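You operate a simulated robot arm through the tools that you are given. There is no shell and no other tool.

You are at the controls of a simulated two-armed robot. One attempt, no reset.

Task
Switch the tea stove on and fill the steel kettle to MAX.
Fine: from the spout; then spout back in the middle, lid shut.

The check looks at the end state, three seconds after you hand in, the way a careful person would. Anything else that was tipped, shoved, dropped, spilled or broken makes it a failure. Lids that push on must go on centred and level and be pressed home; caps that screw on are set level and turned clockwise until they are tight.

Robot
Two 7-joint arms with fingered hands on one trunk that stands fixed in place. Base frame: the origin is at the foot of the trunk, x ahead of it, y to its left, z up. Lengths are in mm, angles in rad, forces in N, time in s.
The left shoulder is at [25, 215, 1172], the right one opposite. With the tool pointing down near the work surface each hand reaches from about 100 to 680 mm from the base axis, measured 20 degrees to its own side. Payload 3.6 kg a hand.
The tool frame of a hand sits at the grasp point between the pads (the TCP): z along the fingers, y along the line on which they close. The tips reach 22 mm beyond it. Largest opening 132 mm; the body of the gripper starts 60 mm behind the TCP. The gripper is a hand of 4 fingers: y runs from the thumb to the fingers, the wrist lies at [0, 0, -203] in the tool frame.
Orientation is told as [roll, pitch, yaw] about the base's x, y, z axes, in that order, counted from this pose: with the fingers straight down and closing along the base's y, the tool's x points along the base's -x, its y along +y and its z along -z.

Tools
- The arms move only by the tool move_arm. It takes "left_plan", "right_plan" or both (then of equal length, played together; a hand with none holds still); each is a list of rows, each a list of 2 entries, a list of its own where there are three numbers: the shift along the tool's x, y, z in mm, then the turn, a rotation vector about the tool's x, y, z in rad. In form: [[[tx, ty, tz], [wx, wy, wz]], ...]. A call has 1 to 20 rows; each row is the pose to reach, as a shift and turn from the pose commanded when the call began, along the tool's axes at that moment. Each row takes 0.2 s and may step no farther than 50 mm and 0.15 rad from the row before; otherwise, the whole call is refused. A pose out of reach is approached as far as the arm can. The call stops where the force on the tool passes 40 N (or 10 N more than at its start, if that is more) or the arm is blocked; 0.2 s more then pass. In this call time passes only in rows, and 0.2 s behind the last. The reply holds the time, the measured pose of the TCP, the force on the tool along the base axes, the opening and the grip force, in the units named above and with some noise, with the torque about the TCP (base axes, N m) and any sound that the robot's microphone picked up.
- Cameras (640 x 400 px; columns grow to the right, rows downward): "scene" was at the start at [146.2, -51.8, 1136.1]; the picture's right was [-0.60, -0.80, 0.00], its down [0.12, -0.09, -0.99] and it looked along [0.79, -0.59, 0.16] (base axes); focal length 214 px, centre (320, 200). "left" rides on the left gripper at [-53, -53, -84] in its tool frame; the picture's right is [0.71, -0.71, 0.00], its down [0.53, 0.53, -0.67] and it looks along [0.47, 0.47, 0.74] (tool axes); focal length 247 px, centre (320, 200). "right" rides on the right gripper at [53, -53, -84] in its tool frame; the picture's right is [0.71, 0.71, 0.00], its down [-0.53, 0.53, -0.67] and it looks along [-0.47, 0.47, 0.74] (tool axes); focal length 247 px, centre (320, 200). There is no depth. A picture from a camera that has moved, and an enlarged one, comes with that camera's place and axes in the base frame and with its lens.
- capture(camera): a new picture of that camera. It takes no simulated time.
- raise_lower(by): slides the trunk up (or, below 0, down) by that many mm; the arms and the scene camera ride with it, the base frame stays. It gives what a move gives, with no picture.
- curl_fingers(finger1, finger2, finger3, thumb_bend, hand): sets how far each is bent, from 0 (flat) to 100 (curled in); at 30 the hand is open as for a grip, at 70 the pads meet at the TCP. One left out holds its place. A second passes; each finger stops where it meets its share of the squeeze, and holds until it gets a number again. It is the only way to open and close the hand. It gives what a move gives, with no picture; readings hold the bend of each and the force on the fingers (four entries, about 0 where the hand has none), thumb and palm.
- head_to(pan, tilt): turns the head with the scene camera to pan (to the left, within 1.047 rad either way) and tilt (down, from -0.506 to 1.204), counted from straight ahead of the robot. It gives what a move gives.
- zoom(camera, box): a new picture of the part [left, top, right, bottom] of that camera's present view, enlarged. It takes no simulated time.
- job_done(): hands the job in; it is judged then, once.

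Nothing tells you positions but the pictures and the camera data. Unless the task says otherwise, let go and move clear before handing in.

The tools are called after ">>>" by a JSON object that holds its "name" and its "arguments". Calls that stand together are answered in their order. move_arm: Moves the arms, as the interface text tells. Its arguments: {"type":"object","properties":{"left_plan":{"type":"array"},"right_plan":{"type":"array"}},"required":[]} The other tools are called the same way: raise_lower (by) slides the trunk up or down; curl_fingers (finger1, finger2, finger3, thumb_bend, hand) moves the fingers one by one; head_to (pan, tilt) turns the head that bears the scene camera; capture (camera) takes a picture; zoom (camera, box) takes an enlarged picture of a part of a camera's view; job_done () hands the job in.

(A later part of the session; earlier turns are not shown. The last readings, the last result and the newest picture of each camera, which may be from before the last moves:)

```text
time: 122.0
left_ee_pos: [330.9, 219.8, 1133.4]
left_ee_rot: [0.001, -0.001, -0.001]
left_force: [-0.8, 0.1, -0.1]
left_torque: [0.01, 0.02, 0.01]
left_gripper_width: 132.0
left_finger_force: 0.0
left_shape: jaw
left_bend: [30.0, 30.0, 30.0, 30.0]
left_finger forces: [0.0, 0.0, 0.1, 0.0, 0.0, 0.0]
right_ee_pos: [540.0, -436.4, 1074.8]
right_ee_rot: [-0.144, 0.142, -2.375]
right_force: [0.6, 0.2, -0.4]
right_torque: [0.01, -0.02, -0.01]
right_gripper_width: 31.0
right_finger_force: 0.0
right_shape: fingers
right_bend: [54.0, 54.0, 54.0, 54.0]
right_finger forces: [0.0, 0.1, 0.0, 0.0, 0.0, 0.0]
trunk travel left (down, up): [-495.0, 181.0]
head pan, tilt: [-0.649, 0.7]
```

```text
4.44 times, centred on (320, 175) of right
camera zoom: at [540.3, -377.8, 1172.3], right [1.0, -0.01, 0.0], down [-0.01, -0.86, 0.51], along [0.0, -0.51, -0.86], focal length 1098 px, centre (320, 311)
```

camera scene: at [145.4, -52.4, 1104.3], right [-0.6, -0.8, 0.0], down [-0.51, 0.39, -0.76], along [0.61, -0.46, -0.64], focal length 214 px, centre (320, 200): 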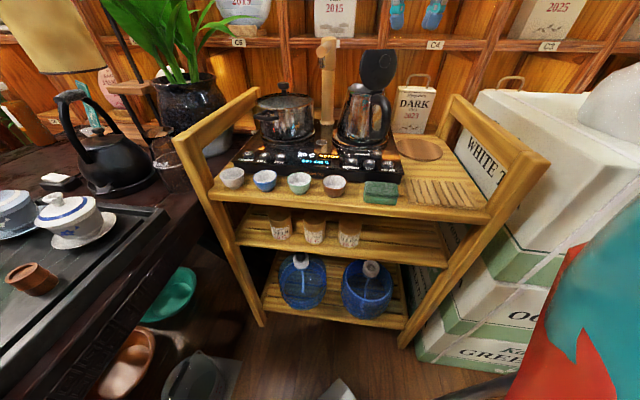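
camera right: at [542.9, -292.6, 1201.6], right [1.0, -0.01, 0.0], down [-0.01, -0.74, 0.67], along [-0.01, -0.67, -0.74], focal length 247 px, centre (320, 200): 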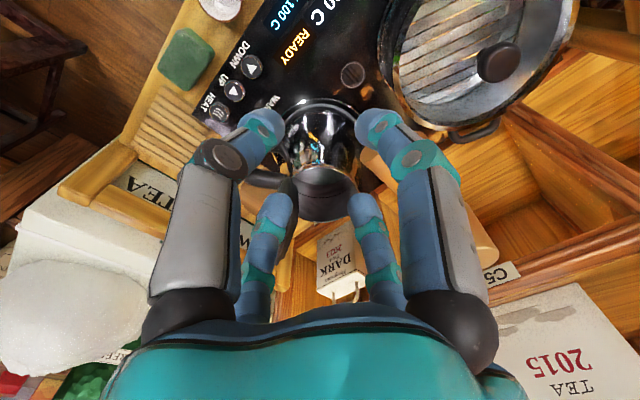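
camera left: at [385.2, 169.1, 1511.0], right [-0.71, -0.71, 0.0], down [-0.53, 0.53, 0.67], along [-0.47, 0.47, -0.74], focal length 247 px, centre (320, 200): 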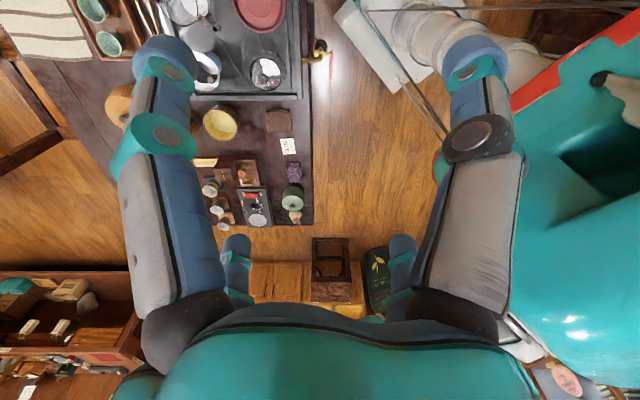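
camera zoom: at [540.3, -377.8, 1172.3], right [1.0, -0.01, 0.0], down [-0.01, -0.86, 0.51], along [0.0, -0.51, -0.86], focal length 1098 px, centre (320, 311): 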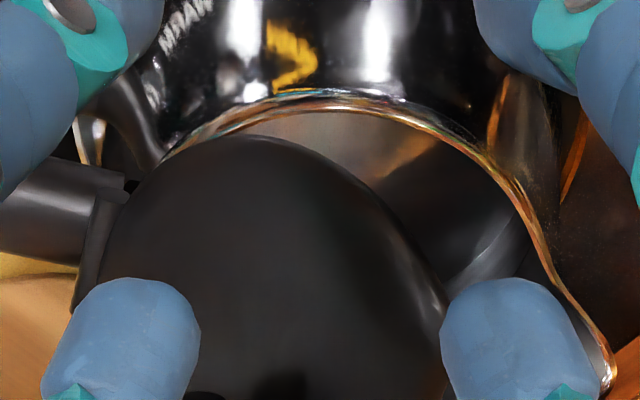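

The lid looks lower than before. I check with the scene camera right away.

>>> {"name": "zoom", "arguments": {"camera": "scene", "box": [280, 0, 440, 150]}}

>>> {"name": "capture", "arguments": {"camera": "right"}}

```text
2.67 times, centred on (360, 75) of scene
camera zoom: at [145.5, -53.0, 1104.2], right [-0.6, -0.8, 0.0], down [-0.51, 0.39, -0.76], along [0.61, -0.46, -0.64], focal length 572 px, centre (213, 533)
```

zoom: 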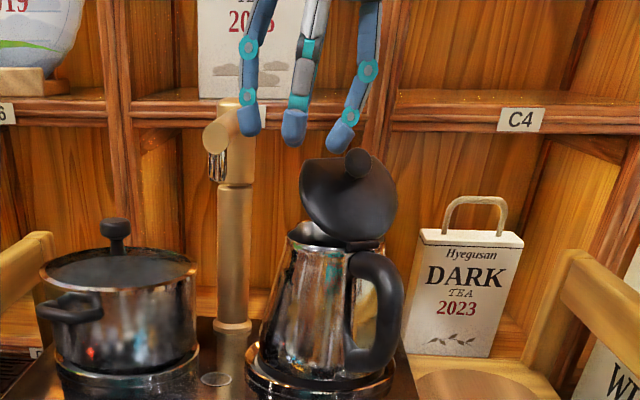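

```text
taken
camera right: at [540.3, -377.8, 1172.3], right [1.0, -0.01, 0.0], down [-0.01, -0.86, 0.51], along [0.0, -0.51, -0.86], focal length 247 px, centre (320, 200)
```

right: 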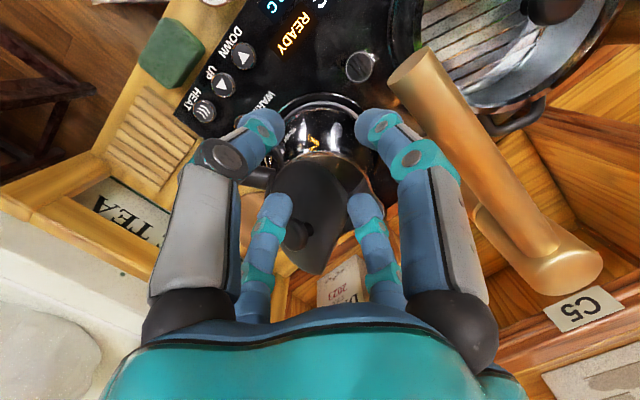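

The lid is drooping (about 50°). I back off and watch whether it is still moving on its own.

>>> {"name": "move_arm", "arguments": {"right_plan": [[[22, -22, -22], [-0.07, -0.07, 0]], [[47, -45, -42], [-0.143, -0.14, 0]]]}}

>>> {"name": "zoom", "arguments": {"camera": "scene", "box": [280, 0, 440, 150]}}

```text
time: 122.6
left_ee_pos: [330.0, 221.2, 1132.8]
left_ee_rot: [-0.003, 0.001, -0.001]
left_force: [0.5, -0.4, -0.7]
left_torque: [0.0, -0.01, 0.04]
left_gripper_width: 132.1
left_finger_force: 0.0
left_shape: jaw
left_bend: [30.0, 30.0, 30.0, 30.0]
left_finger forces: [0.0, 0.1, 0.0, 0.0, 0.1, 0.0]
right_ee_pos: [541.0, -377.7, 1129.6]
right_ee_rot: [0.002, -0.001, -2.366]
right_force: [-1.0, -0.4, 0.1]
right_torque: [-0.02, -0.03, -0.02]
right_gripper_width: 30.9
right_finger_force: 0.0
right_shape: fingers
right_bend: [54.0, 54.0, 54.0, 54.0]
right_finger forces: [0.0, 0.1, 0.0, 0.0, 0.0, 0.1]
trunk travel left (down, up): [-495.0, 181.0]
head pan, tilt: [-0.649, 0.7]
```

```text
2.67 times, centred on (360, 75) of scene
camera zoom: at [145.7, -51.6, 1104.3], right [-0.6, -0.8, 0.0], down [-0.51, 0.39, -0.76], along [0.61, -0.46, -0.64], focal length 572 px, centre (213, 533)
```

zoom: 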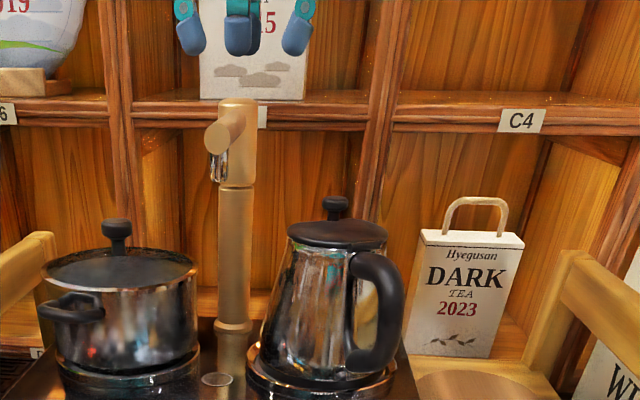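

The lid slowly fell shut: it wasn't quite over centre. I'll grasp again and open it further. First a look to re-measure the knob.

>>> {"name": "zoom", "arguments": {"camera": "right", "box": [220, 60, 420, 240]}}

>>> {"name": "zoom", "arguments": {"camera": "scene", "box": [320, 50, 400, 150]}}

```text
2.22 times, centred on (320, 150) of right
camera zoom: at [542.6, -301.9, 1214.1], right [1.0, -0.01, 0.0], down [-0.01, -0.74, 0.67], along [0.0, -0.67, -0.74], focal length 549 px, centre (320, 311)
```

zoom: 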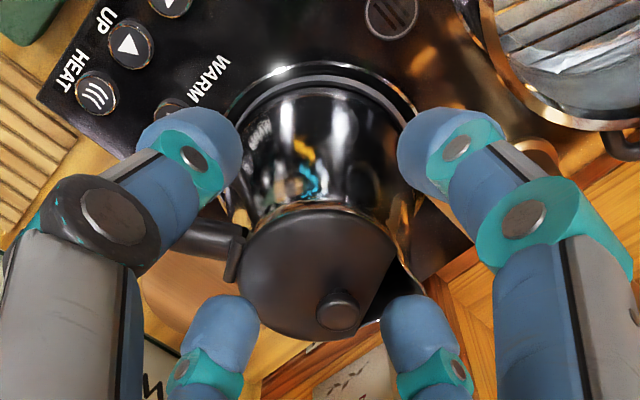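

```text
4.00 times, centred on (360, 100) of scene
camera zoom: at [145.7, -51.6, 1104.3], right [-0.6, -0.8, 0.0], down [-0.51, 0.39, -0.76], along [0.61, -0.46, -0.64], focal length 858 px, centre (160, 600)
```

zoom: 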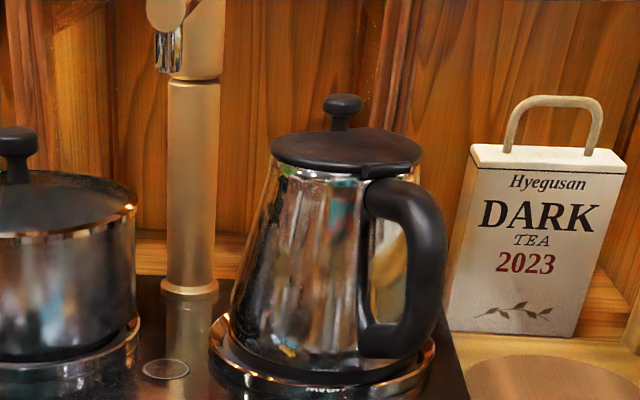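

Knob at (549,-494.5,999). I go back above it with the same grasp orientation as the second time.

>>> {"name": "move_arm", "arguments": {"right_plan": [[[-19, 21, 0], [0, 0, 0.103]], [[-39, 42, 8], [0, 0, 0.206]], [[-58, 63, 20], [0, 0, 0.308]], [[-78, 84, 32], [0, 0, 0.411]]]}}

>>> {"name": "move_arm", "arguments": {"right_plan": [[[-2, 2, 20], [-0.09, 0.107, 0]], [[-4, 3, 46], [-0.181, 0.214, 0]]]}}

>>> {"name": "zoom", "arguments": {"camera": "right", "box": [200, 50, 440, 230]}}

```text
time: 123.6
left_ee_pos: [330.5, 220.6, 1134.0]
left_ee_rot: [-0.001, -0.001, 0.001]
left_force: [0.6, -0.2, -0.4]
left_torque: [-0.05, 0.01, 0.0]
left_gripper_width: 131.9
left_finger_force: 0.1
left_shape: jaw
left_bend: [30.0, 30.0, 30.0, 30.0]
left_finger forces: [0.0, 0.0, 0.0, 0.0, 0.0, 0.0]
right_ee_pos: [545.4, -493.7, 1097.5]
right_ee_rot: [0.0, 0.004, -2.776]
right_force: [-0.1, 0.3, 0.6]
right_torque: [-0.01, -0.05, -0.02]
right_gripper_width: 30.9
right_finger_force: 0.0
right_shape: fingers
right_bend: [54.0, 54.0, 54.0, 54.0]
right_finger forces: [0.1, 0.1, 0.0, 0.0, 0.0, 0.0]
trunk travel left (down, up): [-495.0, 181.0]
head pan, tilt: [-0.649, 0.7]
```

```text
time: 124.2
left_ee_pos: [330.0, 221.4, 1132.8]
left_ee_rot: [0.0, 0.001, 0.002]
left_force: [0.0, 0.0, -0.6]
left_torque: [0.0, -0.02, 0.03]
left_gripper_width: 131.9
left_finger_force: 0.1
left_shape: jaw
left_bend: [30.0, 30.0, 30.0, 30.0]
left_finger forces: [0.1, 0.0, 0.1, 0.0, 0.0, 0.0]
right_ee_pos: [542.9, -496.9, 1050.5]
right_ee_rot: [0.186, 0.216, -2.755]
right_force: [-0.8, 0.1, -1.3]
right_torque: [0.04, 0.0, 0.04]
right_gripper_width: 30.8
right_finger_force: 0.1
right_shape: fingers
right_bend: [54.0, 54.0, 54.0, 54.0]
right_finger forces: [0.1, 0.0, 0.1, 0.1, 0.0, 0.1]
trunk travel left (down, up): [-495.0, 181.0]
head pan, tilt: [-0.649, 0.7]
```

```text
2.22 times, centred on (320, 140) of right
camera zoom: at [551.1, -418.6, 1134.0], right [0.88, -0.39, 0.28], down [-0.48, -0.62, 0.62], along [-0.07, -0.68, -0.73], focal length 549 px, centre (320, 333)
```

zoom: 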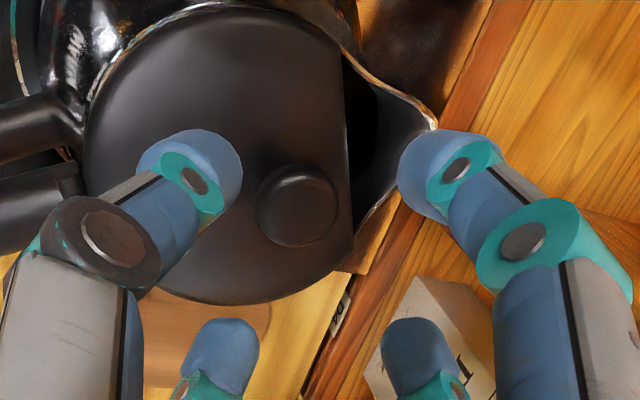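

Knob is at tool offset (−3, −5). Lower around it and close.

>>> {"name": "move_arm", "arguments": {"right_plan": [[[-3, -5, 8], [0, 0, 0]], [[-3, -5, 18], [0, 0, 0]], [[-3, -5, 27], [0, 0, 0]], [[-3, -5, 34], [0, 0, 0]]]}}

>>> {"name": "curl_fingers", "arguments": {"hand": "right", "finger1": 70, "finger2": 70, "finger3": 70, "thumb_bend": 70}}

>>> {"name": "zoom", "arguments": {"camera": "scene", "box": [320, 30, 420, 150]}}

```text
time: 125.2
left_ee_pos: [329.6, 220.0, 1132.9]
left_ee_rot: [-0.001, 0.0, -0.002]
left_force: [-0.3, 0.1, -0.1]
left_torque: [-0.01, -0.02, -0.01]
left_gripper_width: 131.8
left_finger_force: 0.0
left_shape: jaw
left_bend: [30.0, 30.0, 30.0, 30.0]
left_finger forces: [0.0, 0.0, 0.0, 0.0, 0.0, 0.0]
right_ee_pos: [546.9, -497.1, 1016.8]
right_ee_rot: [0.186, 0.216, -2.758]
right_force: [0.2, -0.1, 0.1]
right_torque: [0.01, 0.0, 0.0]
right_gripper_width: 30.8
right_finger_force: 0.1
right_shape: fingers
right_bend: [54.0, 54.0, 54.0, 54.0]
right_finger forces: [0.1, 0.1, 0.0, 0.1, 0.1, 0.0]
trunk travel left (down, up): [-495.0, 181.0]
head pan, tilt: [-0.649, 0.7]
```

```text
time: 126.2
left_ee_pos: [331.2, 219.7, 1133.1]
left_ee_rot: [0.0, 0.0, -0.001]
left_force: [0.5, 0.3, 0.2]
left_torque: [-0.01, -0.02, 0.0]
left_gripper_width: 132.1
left_finger_force: 0.0
left_shape: jaw
left_bend: [30.0, 30.0, 30.0, 30.0]
left_finger forces: [0.0, 0.0, 0.0, 0.0, 0.1, 0.0]
right_ee_pos: [547.0, -496.9, 1017.1]
right_ee_rot: [0.184, 0.214, -2.756]
right_force: [-0.5, 0.7, 0.3]
right_torque: [0.03, 0.04, 0.03]
right_gripper_width: 6.1
right_finger_force: 9.5
right_shape: fingers
right_bend: [65.0, 64.0, 63.0, 65.0]
right_finger forces: [3.3, 4.2, 5.0, 0.0, 6.3, 0.0]
trunk travel left (down, up): [-495.0, 181.0]
head pan, tilt: [-0.649, 0.7]
```

```text
3.33 times, centred on (370, 90) of scene
camera zoom: at [145.4, -52.3, 1104.3], right [-0.6, -0.8, 0.0], down [-0.51, 0.39, -0.76], along [0.61, -0.46, -0.64], focal length 715 px, centre (153, 567)
```

zoom: 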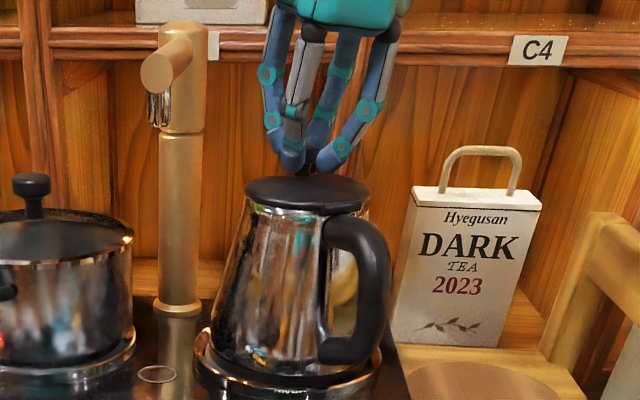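

Firm grip again. I repeat the opening arc (0→0.5 rad).

>>> {"name": "move_arm", "arguments": {"right_plan": [[[-0.7, -0.5, -2.8], [-0.022, 0.028, 0]], [[-1.4, -1.1, -5.6], [-0.044, 0.056, 0]], [[-3.2, -2.5, -11.1], [-0.089, 0.112, 0.001]], [[-5.5, -4.3, -16.4], [-0.133, 0.168, 0.001]], [[-8.2, -6.3, -21.4], [-0.178, 0.224, 0.002]], [[-11.2, -8.7, -26.1], [-0.222, 0.28, 0.002]]]}}

>>> {"name": "move_arm", "arguments": {"right_plan": [[[-2.0, -1.6, -5.6], [-0.044, 0.056, 0]], [[-4.5, -3.5, -10.9], [-0.089, 0.112, 0.001]], [[-7.4, -5.8, -16.0], [-0.133, 0.168, 0.001]], [[-10.6, -8.3, -20.7], [-0.178, 0.224, 0.002]], [[-14.3, -11.1, -25.1], [-0.222, 0.28, 0.002]], [[-18.2, -14.3, -29.0], [-0.267, 0.336, 0.003]]]}}

>>> {"name": "zoom", "arguments": {"camera": "scene", "box": [300, 0, 440, 150]}}

```text
time: 127.6
left_ee_pos: [328.8, 220.1, 1133.7]
left_ee_rot: [-0.001, 0.0, -0.001]
left_force: [-0.6, 0.1, 0.6]
left_torque: [-0.01, -0.03, -0.02]
left_gripper_width: 131.9
left_finger_force: 0.1
left_shape: jaw
left_bend: [30.0, 30.0, 30.0, 30.0]
left_finger forces: [0.0, 0.0, 0.0, 0.0, 0.0, 0.0]
right_ee_pos: [526.2, -490.4, 1038.9]
right_ee_rot: [0.44, 0.481, -2.667]
right_force: [-1.8, 1.9, 0.1]
right_torque: [0.03, 0.03, 0.07]
right_gripper_width: 6.0
right_finger_force: 8.4
right_shape: fingers
right_bend: [65.0, 65.0, 63.0, 65.0]
right_finger forces: [3.4, 4.0, 4.3, 0.0, 5.3, 0.1]
trunk travel left (down, up): [-495.0, 181.0]
head pan, tilt: [-0.649, 0.7]
```

```text
time: 129.0
left_ee_pos: [330.4, 219.9, 1133.1]
left_ee_rot: [-0.001, 0.0, 0.0]
left_force: [-0.3, 0.3, -0.3]
left_torque: [-0.01, -0.01, 0.0]
left_gripper_width: 131.7
left_finger_force: 0.1
left_shape: jaw
left_bend: [30.0, 30.0, 30.0, 30.0]
left_finger forces: [0.1, 0.0, 0.1, 0.0, 0.0, 0.0]
right_ee_pos: [492.5, -480.7, 1048.4]
right_ee_rot: [0.854, 0.754, -2.422]
right_force: [0.4, -0.3, 0.6]
right_torque: [0.02, 0.01, -0.03]
right_gripper_width: 5.5
right_finger_force: 8.3
right_shape: fingers
right_bend: [66.0, 65.0, 64.0, 65.0]
right_finger forces: [3.0, 4.2, 4.0, 0.0, 4.5, 0.2]
trunk travel left (down, up): [-495.0, 181.0]
head pan, tilt: [-0.649, 0.7]
```

```text
2.67 times, centred on (370, 75) of scene
camera zoom: at [145.3, -52.7, 1104.3], right [-0.6, -0.8, 0.0], down [-0.51, 0.39, -0.76], along [0.61, -0.46, -0.64], focal length 572 px, centre (187, 533)
```

zoom: 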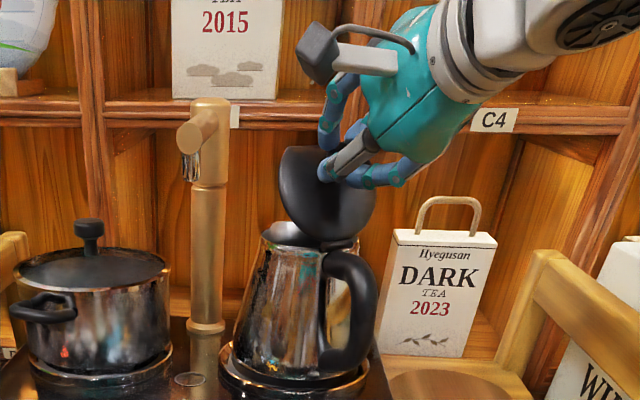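

Now the translation part of the arc to ~1.75 rad.

>>> {"name": "move_arm", "arguments": {"right_plan": [[[-1.4, -1.1, -5.4], [0, 0, 0]], [[-3.2, -2.5, -10.7], [0, 0, 0]], [[-5.4, -4.2, -15.7], [0, 0, 0]], [[-8.0, -6.2, -20.4], [0, 0, 0]], [[-10.9, -8.5, -24.7], [0, 0, 0]], [[-14.1, -11.0, -28.6], [0, 0, 0]], [[-15.9, -12.4, -30.5], [0, 0, 0]]]}}

>>> {"name": "zoom", "arguments": {"camera": "scene", "box": [300, 0, 440, 150]}}

>>> {"name": "zoom", "arguments": {"camera": "right", "box": [80, 0, 440, 220]}}

```text
time: 130.6
left_ee_pos: [329.3, 221.7, 1132.5]
left_ee_rot: [0.001, -0.003, 0.002]
left_force: [0.5, -0.2, -0.3]
left_torque: [0.01, 0.02, 0.02]
left_gripper_width: 131.7
left_finger_force: 0.1
left_shape: jaw
left_bend: [30.0, 30.0, 30.0, 30.0]
left_finger forces: [0.0, 0.0, 0.0, 0.0, 0.0, 0.1]
right_ee_pos: [458.4, -468.2, 1045.9]
right_ee_rot: [0.856, 0.754, -2.419]
right_force: [0.9, -0.4, 8.2]
right_torque: [-0.04, -0.23, -0.02]
right_gripper_width: 0.3
right_finger_force: 3.9
right_shape: fingers
right_bend: [66.0, 65.0, 68.0, 70.0]
right_finger forces: [3.7, 4.3, 0.1, 0.0, 0.0, 0.0]
trunk travel left (down, up): [-495.0, 181.0]
head pan, tilt: [-0.649, 0.7]
```

```text
2.67 times, centred on (370, 75) of scene
camera zoom: at [144.8, -51.9, 1104.4], right [-0.6, -0.8, 0.0], down [-0.51, 0.39, -0.77], along [0.61, -0.46, -0.64], focal length 572 px, centre (187, 533)
```

zoom: 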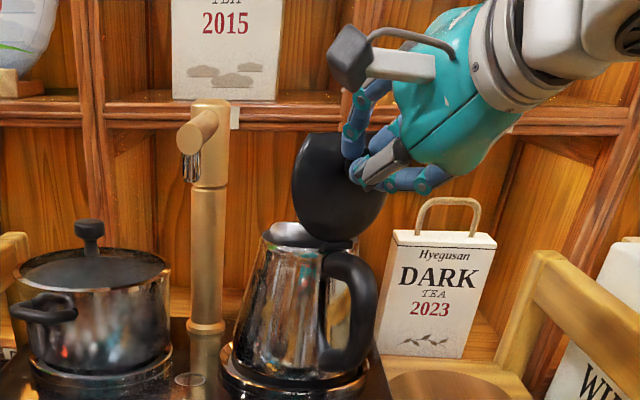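

```text
1.78 times, centred on (260, 110) of right
camera zoom: at [414.3, -374.9, 1094.2], right [0.42, -0.25, 0.87], down [-0.82, -0.51, 0.25], along [0.39, -0.82, -0.42], focal length 439 px, centre (427, 360)
```

zoom: 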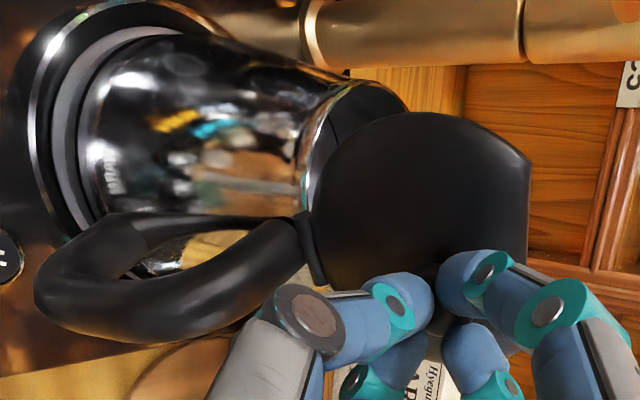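

Now I release and, in one motion, lift over the lid, drop behind it (far side) and pull it further toward the handle.

>>> {"name": "curl_fingers", "arguments": {"hand": "right", "finger1": 54, "finger2": 54, "finger3": 54, "thumb_bend": 54}}

>>> {"name": "move_arm", "arguments": {"right_plan": [[[-5.1, -3.9, -19.3], [0, 0, 0]], [[7.6, 6.3, -39.5], [0.062, -0.078, -0.001]], [[28.1, 22.8, -53.9], [0.143, -0.18, -0.001]], [[49.8, 40.0, -55.4], [0.224, -0.282, -0.002]], [[68.0, 54.3, -33.8], [0.305, -0.384, -0.003]], [[83.1, 66.1, 1.3], [0.386, -0.485, -0.004]], [[94.8, 75.1, 38.8], [0.467, -0.587, -0.005]], [[95.9, 75.6, 72.3], [0.489, -0.616, -0.005]], [[80.6, 63.4, 88.7], [0.489, -0.616, -0.005]], [[64.9, 50.8, 99.7], [0.489, -0.616, -0.005]], [[57.9, 45.3, 87.5], [0.489, -0.616, -0.005]], [[50.3, 39.4, 70.0], [0.489, -0.616, -0.005]], [[42.7, 33.5, 52.4], [0.489, -0.616, -0.005]]]}}

>>> {"name": "zoom", "arguments": {"camera": "scene", "box": [300, 0, 440, 150]}}

>>> {"name": "capture", "arguments": {"camera": "right"}}

```text
time: 131.6
left_ee_pos: [329.5, 221.1, 1132.8]
left_ee_rot: [-0.002, 0.001, -0.001]
left_force: [-0.3, 0.8, -0.3]
left_torque: [-0.01, 0.01, 0.01]
left_gripper_width: 131.9
left_finger_force: 0.1
left_shape: jaw
left_bend: [30.0, 30.0, 30.0, 30.0]
left_finger forces: [0.1, 0.0, 0.1, 0.1, 0.1, 0.0]
right_ee_pos: [458.1, -468.4, 1045.1]
right_ee_rot: [0.852, 0.752, -2.422]
right_force: [-0.5, 0.0, -0.8]
right_torque: [0.01, 0.0, -0.02]
right_gripper_width: 30.5
right_finger_force: 0.1
right_shape: fingers
right_bend: [54.0, 54.0, 54.0, 54.0]
right_finger forces: [0.0, 0.1, 0.1, 0.1, 0.0, 0.1]
trunk travel left (down, up): [-495.0, 181.0]
head pan, tilt: [-0.649, 0.7]
```

```text
time: 134.4
left_ee_pos: [329.3, 221.0, 1133.4]
left_ee_rot: [0.001, -0.001, -0.001]
left_force: [0.5, 0.0, 0.0]
left_torque: [-0.01, -0.04, 0.01]
left_gripper_width: 131.9
left_finger_force: 0.2
left_shape: jaw
left_bend: [30.0, 30.0, 30.0, 30.0]
left_finger forces: [0.0, 0.0, 0.0, 0.1, 0.0, 0.1]
right_ee_pos: [526.7, -491.1, 1068.2]
right_ee_rot: [0.183, 0.215, -2.757]
right_force: [3.0, -2.0, 5.7]
right_torque: [-0.16, 0.09, 0.13]
right_gripper_width: 31.0
right_finger_force: 3.4
right_shape: fingers
right_bend: [54.0, 54.0, 57.0, 54.0]
right_finger forces: [0.0, 0.0, 6.3, 0.0, 0.0, 0.0]
trunk travel left (down, up): [-495.0, 181.0]
head pan, tilt: [-0.649, 0.7]
```

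```text
2.67 times, centred on (370, 75) of scene
camera zoom: at [144.7, -52.2, 1104.4], right [-0.6, -0.8, 0.0], down [-0.51, 0.39, -0.76], along [0.61, -0.46, -0.64], focal length 572 px, centre (187, 533)
```

zoom: 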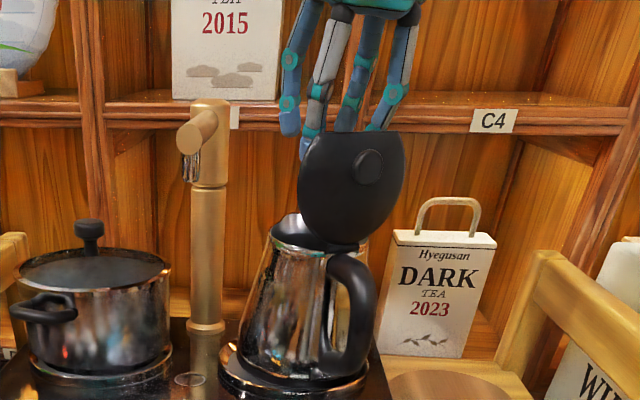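

```text
taken
camera right: at [534.0, -413.8, 1150.9], right [0.88, -0.39, 0.28], down [-0.48, -0.62, 0.62], along [-0.07, -0.68, -0.73], focal length 247 px, centre (320, 200)
```

right: 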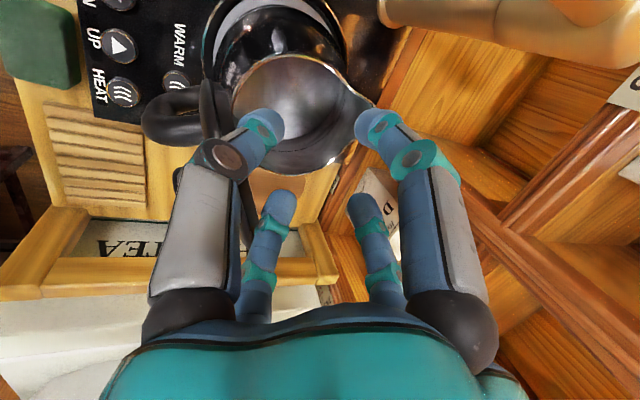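

The hand is behind the lid holding it open; the lid seems at its stop. I withdraw toward the far side first, then up, and watch that it stays.

>>> {"name": "move_arm", "arguments": {"right_plan": [[[6, 4.5, 2], [0, 0, 0]], [[15, 12, 5.6], [0, 0, 0]], [[26, 21, 9.8], [0, 0, 0]], [[35, 28, -28], [0, 0, 0]], [[44, 36, -68], [0, 0, 0]]]}}

>>> {"name": "zoom", "arguments": {"camera": "scene", "box": [280, 0, 440, 160]}}

>>> {"name": "capture", "arguments": {"camera": "right"}}

```text
time: 135.6
left_ee_pos: [330.8, 221.5, 1132.5]
left_ee_rot: [0.001, -0.001, -0.001]
left_force: [0.8, 0.1, 0.6]
left_torque: [0.03, 0.03, -0.01]
left_gripper_width: 131.7
left_finger_force: 0.0
left_shape: jaw
left_bend: [30.0, 30.0, 30.0, 30.0]
left_finger forces: [0.1, 0.0, 0.0, 0.1, 0.0, 0.1]
right_ee_pos: [560.4, -502.3, 1148.6]
right_ee_rot: [0.185, 0.215, -2.756]
right_force: [-0.6, -0.4, 0.1]
right_torque: [-0.01, 0.02, 0.03]
right_gripper_width: 30.7
right_finger_force: 0.0
right_shape: fingers
right_bend: [54.0, 54.0, 54.0, 54.0]
right_finger forces: [0.0, 0.0, 0.1, 0.0, 0.0, 0.2]
trunk travel left (down, up): [-495.0, 181.0]
head pan, tilt: [-0.649, 0.7]
```

```text
2.50 times, centred on (360, 80) of scene
camera zoom: at [145.6, -52.0, 1104.3], right [-0.6, -0.8, 0.0], down [-0.51, 0.39, -0.76], along [0.61, -0.46, -0.64], focal length 536 px, centre (220, 500)
```

zoom: 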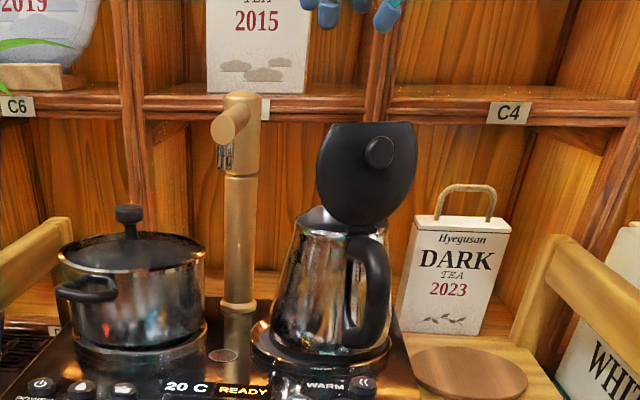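

```text
taken
camera right: at [568.7, -424.7, 1231.5], right [0.88, -0.39, 0.28], down [-0.48, -0.62, 0.62], along [-0.07, -0.68, -0.73], focal length 247 px, centre (320, 200)
```

right: 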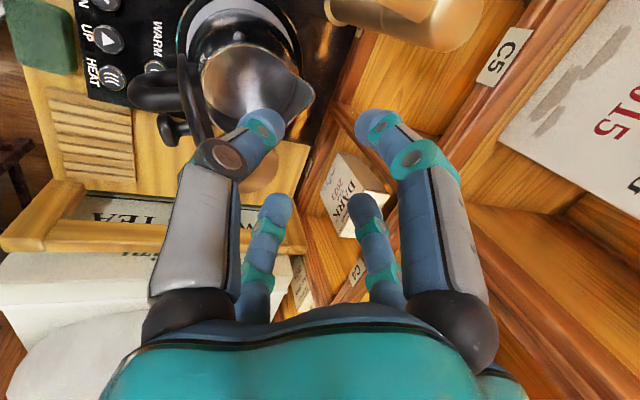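

The lid stays open past vertical. I zoom into the kettle to find the MAX mark.

>>> {"name": "zoom", "arguments": {"camera": "right", "box": [150, 0, 330, 160]}}

>>> {"name": "zoom", "arguments": {"camera": "right", "box": [195, 40, 275, 120]}}

```text
2.50 times, centred on (240, 80) of right
camera zoom: at [568.7, -424.7, 1231.5], right [0.88, -0.39, 0.28], down [-0.48, -0.62, 0.62], along [-0.07, -0.68, -0.73], focal length 617 px, centre (520, 500)
```

zoom: 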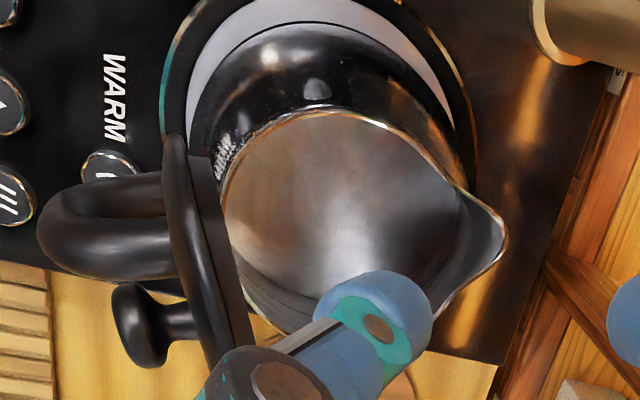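

```text
5.00 times, centred on (235, 80) of right
camera zoom: at [568.7, -424.7, 1231.5], right [0.88, -0.39, 0.28], down [-0.48, -0.62, 0.62], along [-0.07, -0.68, -0.73], focal length 1235 px, centre (745, 800)
```

zoom: 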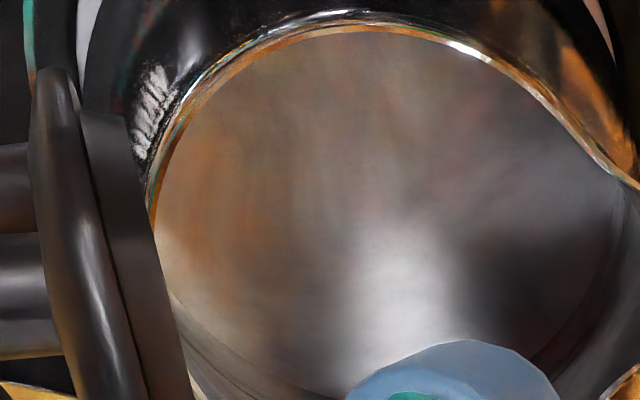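

The interior is visible but a finger hides the far wall. I shift the hand for a clearer look.

>>> {"name": "move_arm", "arguments": {"right_plan": [[[-17, -17, -3], [0, 0, 0]], [[-34, -34, -6], [0, 0, 0]], [[-50, -40, -8], [0, 0, 0]]]}}

>>> {"name": "capture", "arguments": {"camera": "right"}}

>>> {"name": "zoom", "arguments": {"camera": "right", "box": [240, 40, 400, 200]}}

```text
time: 136.4
left_ee_pos: [329.3, 220.7, 1132.9]
left_ee_rot: [0.001, -0.001, 0.001]
left_force: [0.1, 0.4, 0.2]
left_torque: [0.01, -0.01, 0.02]
left_gripper_width: 132.0
left_finger_force: 0.2
left_shape: jaw
left_bend: [30.0, 30.0, 30.0, 30.0]
left_finger forces: [0.0, 0.0, 0.0, 0.0, 0.1, 0.0]
right_ee_pos: [499.1, -483.1, 1138.8]
right_ee_rot: [0.185, 0.216, -2.754]
right_force: [0.4, -0.2, -0.4]
right_torque: [0.0, 0.02, 0.01]
right_gripper_width: 31.1
right_finger_force: 0.1
right_shape: fingers
right_bend: [54.0, 54.0, 54.0, 54.0]
right_finger forces: [0.1, 0.1, 0.0, 0.0, 0.0, 0.0]
trunk travel left (down, up): [-495.0, 181.0]
head pan, tilt: [-0.649, 0.7]
```

```text
taken
camera right: at [507.4, -404.8, 1221.5], right [0.88, -0.39, 0.28], down [-0.48, -0.62, 0.62], along [-0.07, -0.68, -0.73], focal length 247 px, centre (320, 200)
```

right: 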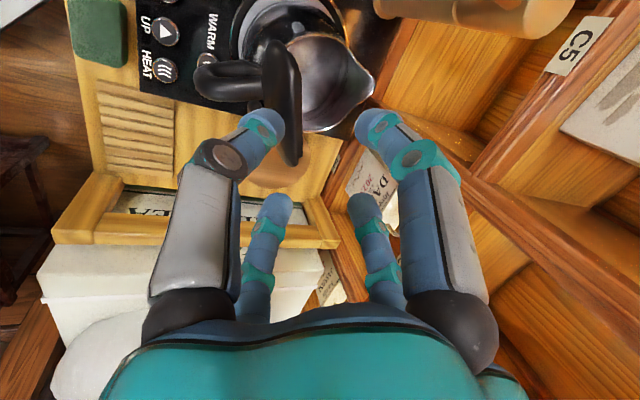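

```text
2.50 times, centred on (320, 120) of right
camera zoom: at [507.4, -404.8, 1221.5], right [0.88, -0.39, 0.28], down [-0.48, -0.62, 0.62], along [-0.07, -0.68, -0.73], focal length 617 px, centre (320, 400)
```

zoom: 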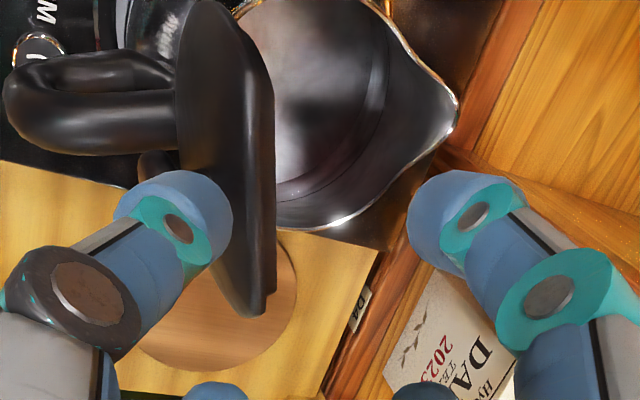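

There is a ring line inside near the wall; I zoom in on it for the MAX marking.

>>> {"name": "zoom", "arguments": {"camera": "right", "box": [300, 60, 380, 135]}}

```text
5.33 times, centred on (340, 98) of right
camera zoom: at [507.4, -404.8, 1221.5], right [0.88, -0.39, 0.28], down [-0.48, -0.62, 0.62], along [-0.07, -0.68, -0.73], focal length 1317 px, centre (213, 747)
```

zoom: 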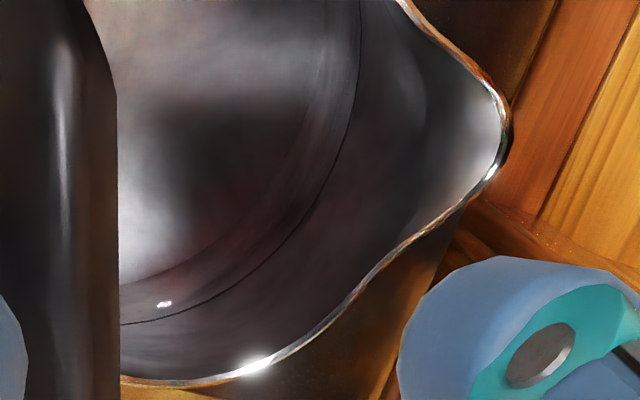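

There is a thin ring line ~24 mm below the rim, probably MAX; I'll verify while filling. Next, swing the spout: I move around to the left side of the spout with a closed finger bundle.

>>> {"name": "move_arm", "arguments": {"right_plan": [[[6, -7, -11], [0.09, -0.107, 0]], [[12, -15, -21], [0.181, -0.214, 0]]]}}

>>> {"name": "move_arm", "arguments": {"right_plan": [[[26, -26, 2], [0, 0, -0.104]], [[52, -51, 4], [0, 0, -0.208]], [[78, -77, 6], [0, 0, -0.312]], [[104, -102, 9], [0, 0, -0.416]]]}}

>>> {"name": "curl_fingers", "arguments": {"hand": "right", "finger1": 70, "finger2": 70, "finger3": 70, "thumb_bend": 70}}

>>> {"name": "move_arm", "arguments": {"right_plan": [[[6, 26, 7], [-0.117, 0, 0]], [[12, 53, 13], [-0.233, 0, 0]], [[17, 79, 20], [-0.35, 0, 0]]]}}

>>> {"name": "capture", "arguments": {"camera": "scene"}}

>>> {"name": "capture", "arguments": {"camera": "right"}}

```text
time: 137.0
left_ee_pos: [331.2, 220.8, 1131.1]
left_ee_rot: [0.001, -0.001, 0.001]
left_force: [1.5, 0.2, 0.0]
left_torque: [0.01, 0.0, -0.03]
left_gripper_width: 132.0
left_finger_force: 0.0
left_shape: jaw
left_bend: [30.0, 30.0, 30.0, 30.0]
left_finger forces: [0.0, 0.0, 0.0, 0.0, 0.0, 0.0]
right_ee_pos: [500.4, -463.0, 1158.0]
right_ee_rot: [0.001, 0.0, -2.777]
right_force: [0.3, 1.0, 0.4]
right_torque: [0.0, 0.01, 0.0]
right_gripper_width: 30.7
right_finger_force: 0.0
right_shape: fingers
right_bend: [54.0, 54.0, 54.0, 54.0]
right_finger forces: [0.0, 0.0, 0.0, 0.1, 0.1, 0.1]
trunk travel left (down, up): [-495.0, 181.0]
head pan, tilt: [-0.649, 0.7]
```

```text
time: 138.0
left_ee_pos: [330.7, 221.2, 1133.0]
left_ee_rot: [0.0, -0.001, 0.001]
left_force: [-0.2, 1.1, -0.1]
left_torque: [-0.05, 0.05, 0.0]
left_gripper_width: 132.0
left_finger_force: 0.1
left_shape: jaw
left_bend: [30.0, 30.0, 30.0, 30.0]
left_finger forces: [0.1, 0.1, 0.0, 0.0, 0.0, 0.1]
right_ee_pos: [561.5, -328.0, 1148.9]
right_ee_rot: [0.001, -0.001, -2.357]
right_force: [0.5, 0.4, -1.3]
right_torque: [0.03, -0.01, 0.04]
right_gripper_width: 30.9
right_finger_force: 0.1
right_shape: fingers
right_bend: [54.0, 54.0, 54.0, 54.0]
right_finger forces: [0.1, 0.1, 0.1, 0.1, 0.0, 0.1]
trunk travel left (down, up): [-495.0, 181.0]
head pan, tilt: [-0.649, 0.7]
```

```text
time: 139.0
left_ee_pos: [330.0, 220.1, 1131.9]
left_ee_rot: [0.0, 0.001, -0.001]
left_force: [0.6, -0.3, -0.2]
left_torque: [-0.01, 0.02, -0.02]
left_gripper_width: 131.8
left_finger_force: 0.0
left_shape: jaw
left_bend: [30.0, 30.0, 30.0, 30.0]
left_finger forces: [0.2, 0.1, 0.0, 0.0, 0.1, 0.1]
right_ee_pos: [559.8, -328.1, 1149.0]
right_ee_rot: [0.003, 0.002, -2.36]
right_force: [-0.1, 0.2, 0.2]
right_torque: [0.03, -0.01, 0.0]
right_gripper_width: 0.0
right_finger_force: 0.1
right_shape: fingers
right_bend: [69.0, 69.0, 69.0, 69.0]
right_finger forces: [0.0, 0.0, 0.0, 0.1, 0.0, 0.1]
trunk travel left (down, up): [-495.0, 181.0]
head pan, tilt: [-0.649, 0.7]
```

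```text
time: 139.8
left_ee_pos: [331.1, 220.5, 1133.3]
left_ee_rot: [0.0, 0.001, 0.0]
left_force: [0.8, -1.0, -0.4]
left_torque: [0.03, 0.01, 0.04]
left_gripper_width: 132.0
left_finger_force: 0.1
left_shape: jaw
left_bend: [30.0, 30.0, 30.0, 30.0]
left_finger forces: [0.1, 0.1, 0.0, 0.1, 0.0, 0.0]
right_ee_pos: [628.0, -373.7, 1128.5]
right_ee_rot: [0.351, 0.003, -2.358]
right_force: [0.9, 0.0, 0.7]
right_torque: [0.01, -0.01, 0.01]
right_gripper_width: 0.0
right_finger_force: 0.0
right_shape: fingers
right_bend: [69.0, 69.0, 69.0, 69.0]
right_finger forces: [0.0, 0.0, 0.0, 0.0, 0.0, 0.1]
trunk travel left (down, up): [-495.0, 181.0]
head pan, tilt: [-0.649, 0.7]
```

```text
taken
camera scene: at [145.8, -52.4, 1104.2], right [-0.6, -0.8, 0.0], down [-0.51, 0.39, -0.76], along [0.61, -0.46, -0.64], focal length 214 px, centre (320, 200)
```

scene: 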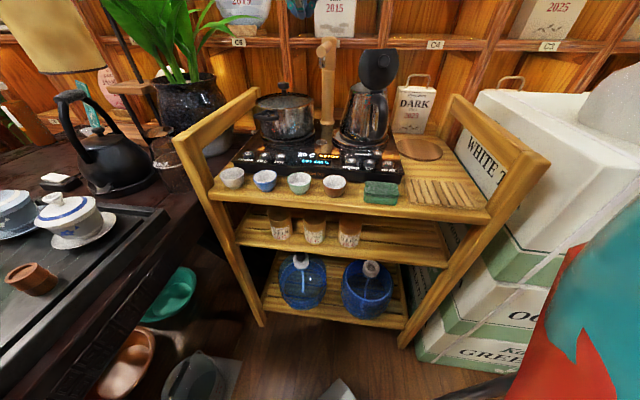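

```text
taken
camera right: at [611.1, -278.6, 1189.7], right [0.97, 0.03, 0.25], down [-0.19, -0.56, 0.81], along [0.16, -0.83, -0.54], focal length 247 px, centre (320, 200)
```

right: 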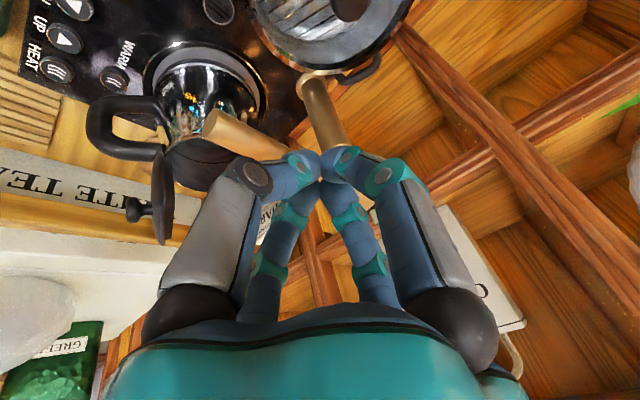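

Positioned left of the spout bar, above. I tilt the head up for view and lower the bundle beside the bar.

>>> {"name": "head_to", "arguments": {"pan": -0.72, "tilt": 0.35}}

>>> {"name": "move_arm", "arguments": {"right_plan": [[[0, -8, 22], [0, 0, 0]], [[0, -16, 44], [0, 0, 0]], [[0, -24, 66], [0, 0, 0]]]}}

>>> {"name": "zoom", "arguments": {"camera": "scene", "box": [220, 80, 440, 260]}}

>>> {"name": "capture", "arguments": {"camera": "right"}}

```text
time: 140.7
left_ee_pos: [329.3, 220.0, 1132.7]
left_ee_rot: [0.0, 0.0, -0.002]
left_force: [0.0, -0.4, 0.4]
left_torque: [0.01, 0.01, 0.0]
left_gripper_width: 132.0
left_finger_force: 0.0
left_shape: jaw
left_bend: [30.0, 30.0, 30.0, 30.0]
left_finger forces: [0.1, 0.1, 0.0, 0.0, 0.0, 0.0]
right_ee_pos: [627.9, -372.3, 1129.3]
right_ee_rot: [0.351, 0.002, -2.36]
right_force: [0.3, -0.1, -0.5]
right_torque: [-0.02, -0.02, 0.01]
right_gripper_width: 0.0
right_finger_force: 0.0
right_shape: fingers
right_bend: [69.0, 69.0, 69.0, 69.0]
right_finger forces: [0.0, 0.0, 0.0, 0.0, 0.0, 0.0]
trunk travel left (down, up): [-495.0, 181.0]
head pan, tilt: [-0.721, 0.351]
```

```text
time: 141.4
left_ee_pos: [330.2, 220.3, 1133.5]
left_ee_rot: [0.0, -0.001, -0.001]
left_force: [0.5, -0.6, -0.5]
left_torque: [0.0, 0.03, -0.01]
left_gripper_width: 131.7
left_finger_force: 0.0
left_shape: jaw
left_bend: [30.0, 30.0, 30.0, 30.0]
left_finger forces: [0.0, 0.0, 0.1, 0.1, 0.1, 0.1]
right_ee_pos: [629.0, -373.7, 1058.4]
right_ee_rot: [0.352, 0.001, -2.358]
right_force: [0.1, 0.0, -0.1]
right_torque: [-0.03, 0.02, -0.03]
right_gripper_width: 0.0
right_finger_force: 0.0
right_shape: fingers
right_bend: [69.0, 69.0, 69.0, 69.0]
right_finger forces: [0.0, 0.0, 0.0, 0.1, 0.1, 0.0]
trunk travel left (down, up): [-495.0, 181.0]
head pan, tilt: [-0.721, 0.351]
```

```text
2.22 times, centred on (330, 170) of scene
camera zoom: at [148.2, -62.6, 1135.6], right [-0.66, -0.75, 0.0], down [-0.26, 0.23, -0.94], along [0.71, -0.62, -0.34], focal length 477 px, centre (298, 267)
```

zoom: 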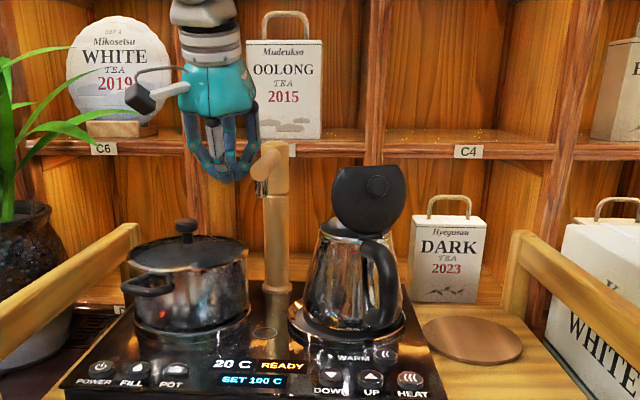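

```text
taken
camera right: at [611.4, -279.2, 1119.5], right [0.97, 0.03, 0.24], down [-0.19, -0.56, 0.81], along [0.16, -0.83, -0.54], focal length 247 px, centre (320, 200)
```

right: 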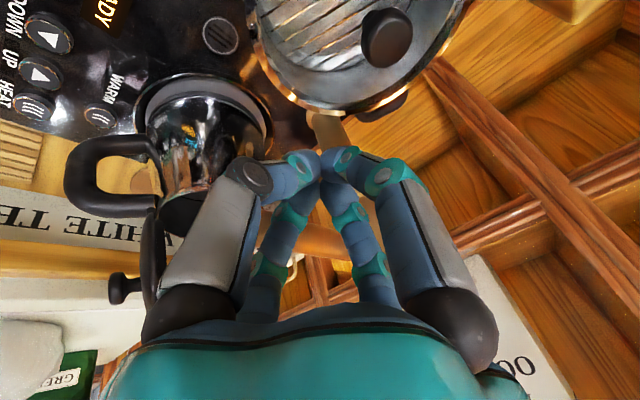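

Bundle is beside the bar. I push the spout to the right along its arc about the post, slowly, first half.

>>> {"name": "move_arm", "arguments": {"right_plan": [[[-7.4, -1.8, -0.7], [0, 0, 0]], [[-14.8, -3.5, -1.3], [0, 0, 0]], [[-22, -4.4, -1.6], [0, 0, 0]], [[-29.1, -5.3, -1.9], [0, 0, 0]], [[-36.3, -5.5, -2], [0, 0, 0]], [[-43.5, -5.7, -2.1], [0, 0, 0]]]}}

>>> {"name": "zoom", "arguments": {"camera": "scene", "box": [220, 80, 440, 260]}}

```text
time: 142.8
left_ee_pos: [330.3, 220.4, 1133.0]
left_ee_rot: [0.0, 0.0, 0.0]
left_force: [0.6, -0.3, 0.4]
left_torque: [-0.01, 0.03, 0.01]
left_gripper_width: 132.0
left_finger_force: 0.0
left_shape: jaw
left_bend: [30.0, 30.0, 30.0, 30.0]
left_finger forces: [0.1, 0.1, 0.0, 0.0, 0.0, 0.0]
right_ee_pos: [593.0, -399.8, 1058.5]
right_ee_rot: [0.353, 0.001, -2.359]
right_force: [-0.3, -0.5, -0.1]
right_torque: [0.02, 0.03, 0.03]
right_gripper_width: 0.0
right_finger_force: 0.0
right_shape: fingers
right_bend: [69.0, 69.0, 69.0, 69.0]
right_finger forces: [0.0, 0.0, 0.0, 0.0, 0.0, 0.1]
trunk travel left (down, up): [-495.0, 181.0]
head pan, tilt: [-0.721, 0.351]
```

```text
2.22 times, centred on (330, 170) of scene
camera zoom: at [147.7, -62.5, 1135.6], right [-0.66, -0.75, 0.0], down [-0.26, 0.23, -0.94], along [0.71, -0.62, -0.34], focal length 477 px, centre (298, 267)
```

zoom: 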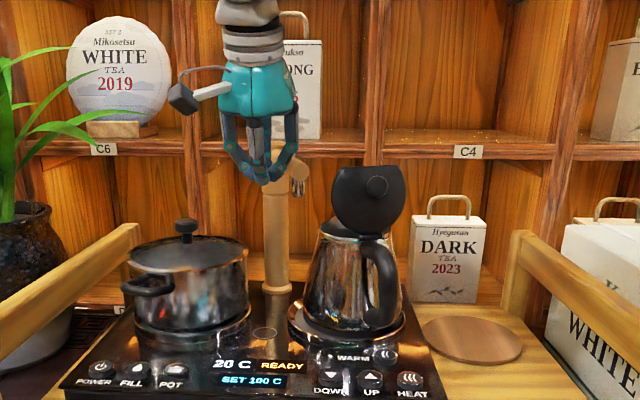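

The spout turns easily. I push on and check its position above the kettle.

>>> {"name": "move_arm", "arguments": {"right_plan": [[[-7.2, 0.5, 0.2], [0, 0, 0]], [[-14.4, 1, 0.4], [0, 0, 0]], [[-21.5, 2.2, 0.8], [0, 0, 0]], [[-28.6, 3.5, 1.3], [0, 0, 0]], [[-35.5, 5.4, 2], [0, 0, 0]]]}}

>>> {"name": "zoom", "arguments": {"camera": "scene", "box": [220, 80, 440, 260]}}

>>> {"name": "capture", "arguments": {"camera": "right"}}

```text
time: 144.1
left_ee_pos: [330.5, 221.1, 1133.1]
left_ee_rot: [0.0, 0.0, 0.001]
left_force: [0.0, -1.2, 0.4]
left_torque: [0.03, 0.0, -0.01]
left_gripper_width: 131.9
left_finger_force: 0.1
left_shape: jaw
left_bend: [30.0, 30.0, 30.0, 30.0]
left_finger forces: [0.1, 0.0, 0.0, 0.0, 0.1, 0.0]
right_ee_pos: [572.5, -429.7, 1060.0]
right_ee_rot: [0.35, 0.001, -2.359]
right_force: [0.6, 0.2, -0.3]
right_torque: [0.03, 0.04, -0.03]
right_gripper_width: 0.0
right_finger_force: 0.0
right_shape: fingers
right_bend: [69.0, 69.0, 69.0, 69.0]
right_finger forces: [0.0, 0.1, 0.1, 0.0, 0.1, 0.0]
trunk travel left (down, up): [-495.0, 181.0]
head pan, tilt: [-0.721, 0.351]
```

```text
2.22 times, centred on (330, 170) of scene
camera zoom: at [147.7, -62.6, 1135.6], right [-0.66, -0.75, 0.0], down [-0.26, 0.23, -0.94], along [0.71, -0.62, -0.34], focal length 477 px, centre (298, 267)
```

zoom: 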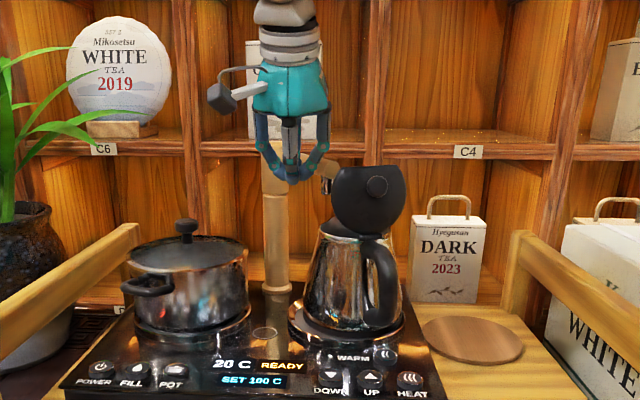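

```text
taken
camera right: at [554.5, -334.5, 1120.0], right [0.97, 0.03, 0.25], down [-0.19, -0.56, 0.81], along [0.16, -0.83, -0.54], focal length 247 px, centre (320, 200)
```

right: 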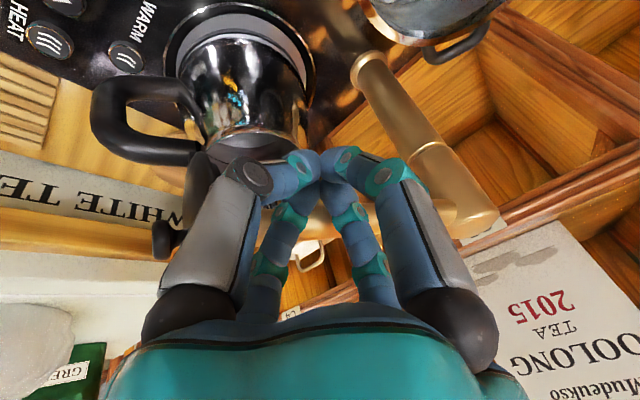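

The nozzle is at azimuth ≈169°, needs ≈176° to be over the opening's centre (~(545,-490)). A last small push.

>>> {"name": "move_arm", "arguments": {"right_plan": [[[-3.5, 0.9, 0.3], [0, 0, 0]], [[-7, 1.9, 0.7], [0, 0, 0]], [[-10.4, 3.1, 1.1], [0, 0, 0]], [[-13.7, 4.4, 1.6], [0, 0, 0]]]}}

>>> {"name": "zoom", "arguments": {"camera": "scene", "box": [280, 100, 420, 220]}}

```text
time: 145.1
left_ee_pos: [329.9, 220.2, 1132.3]
left_ee_rot: [0.001, 0.001, 0.001]
left_force: [-0.6, -0.2, 0.3]
left_torque: [-0.03, -0.02, -0.02]
left_gripper_width: 132.1
left_finger_force: 0.0
left_shape: jaw
left_bend: [30.0, 30.0, 30.0, 30.0]
left_finger forces: [0.1, 0.0, 0.0, 0.0, 0.0, 0.0]
right_ee_pos: [566.1, -441.8, 1059.0]
right_ee_rot: [0.353, 0.002, -2.361]
right_force: [0.4, -0.3, 0.4]
right_torque: [0.04, 0.01, -0.01]
right_gripper_width: 0.0
right_finger_force: 0.2
right_shape: fingers
right_bend: [69.0, 69.0, 69.0, 69.0]
right_finger forces: [0.1, 0.0, 0.0, 0.0, 0.0, 0.1]
trunk travel left (down, up): [-495.0, 181.0]
head pan, tilt: [-0.721, 0.351]
```

```text
3.33 times, centred on (350, 160) of scene
camera zoom: at [147.8, -62.5, 1135.6], right [-0.66, -0.75, 0.0], down [-0.26, 0.23, -0.94], along [0.71, -0.62, -0.34], focal length 715 px, centre (220, 333)
```

zoom: 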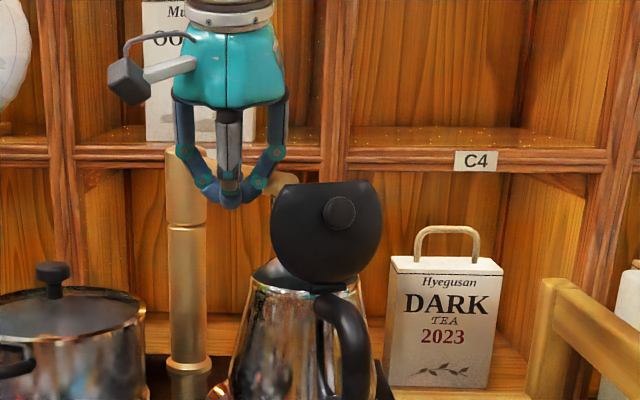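

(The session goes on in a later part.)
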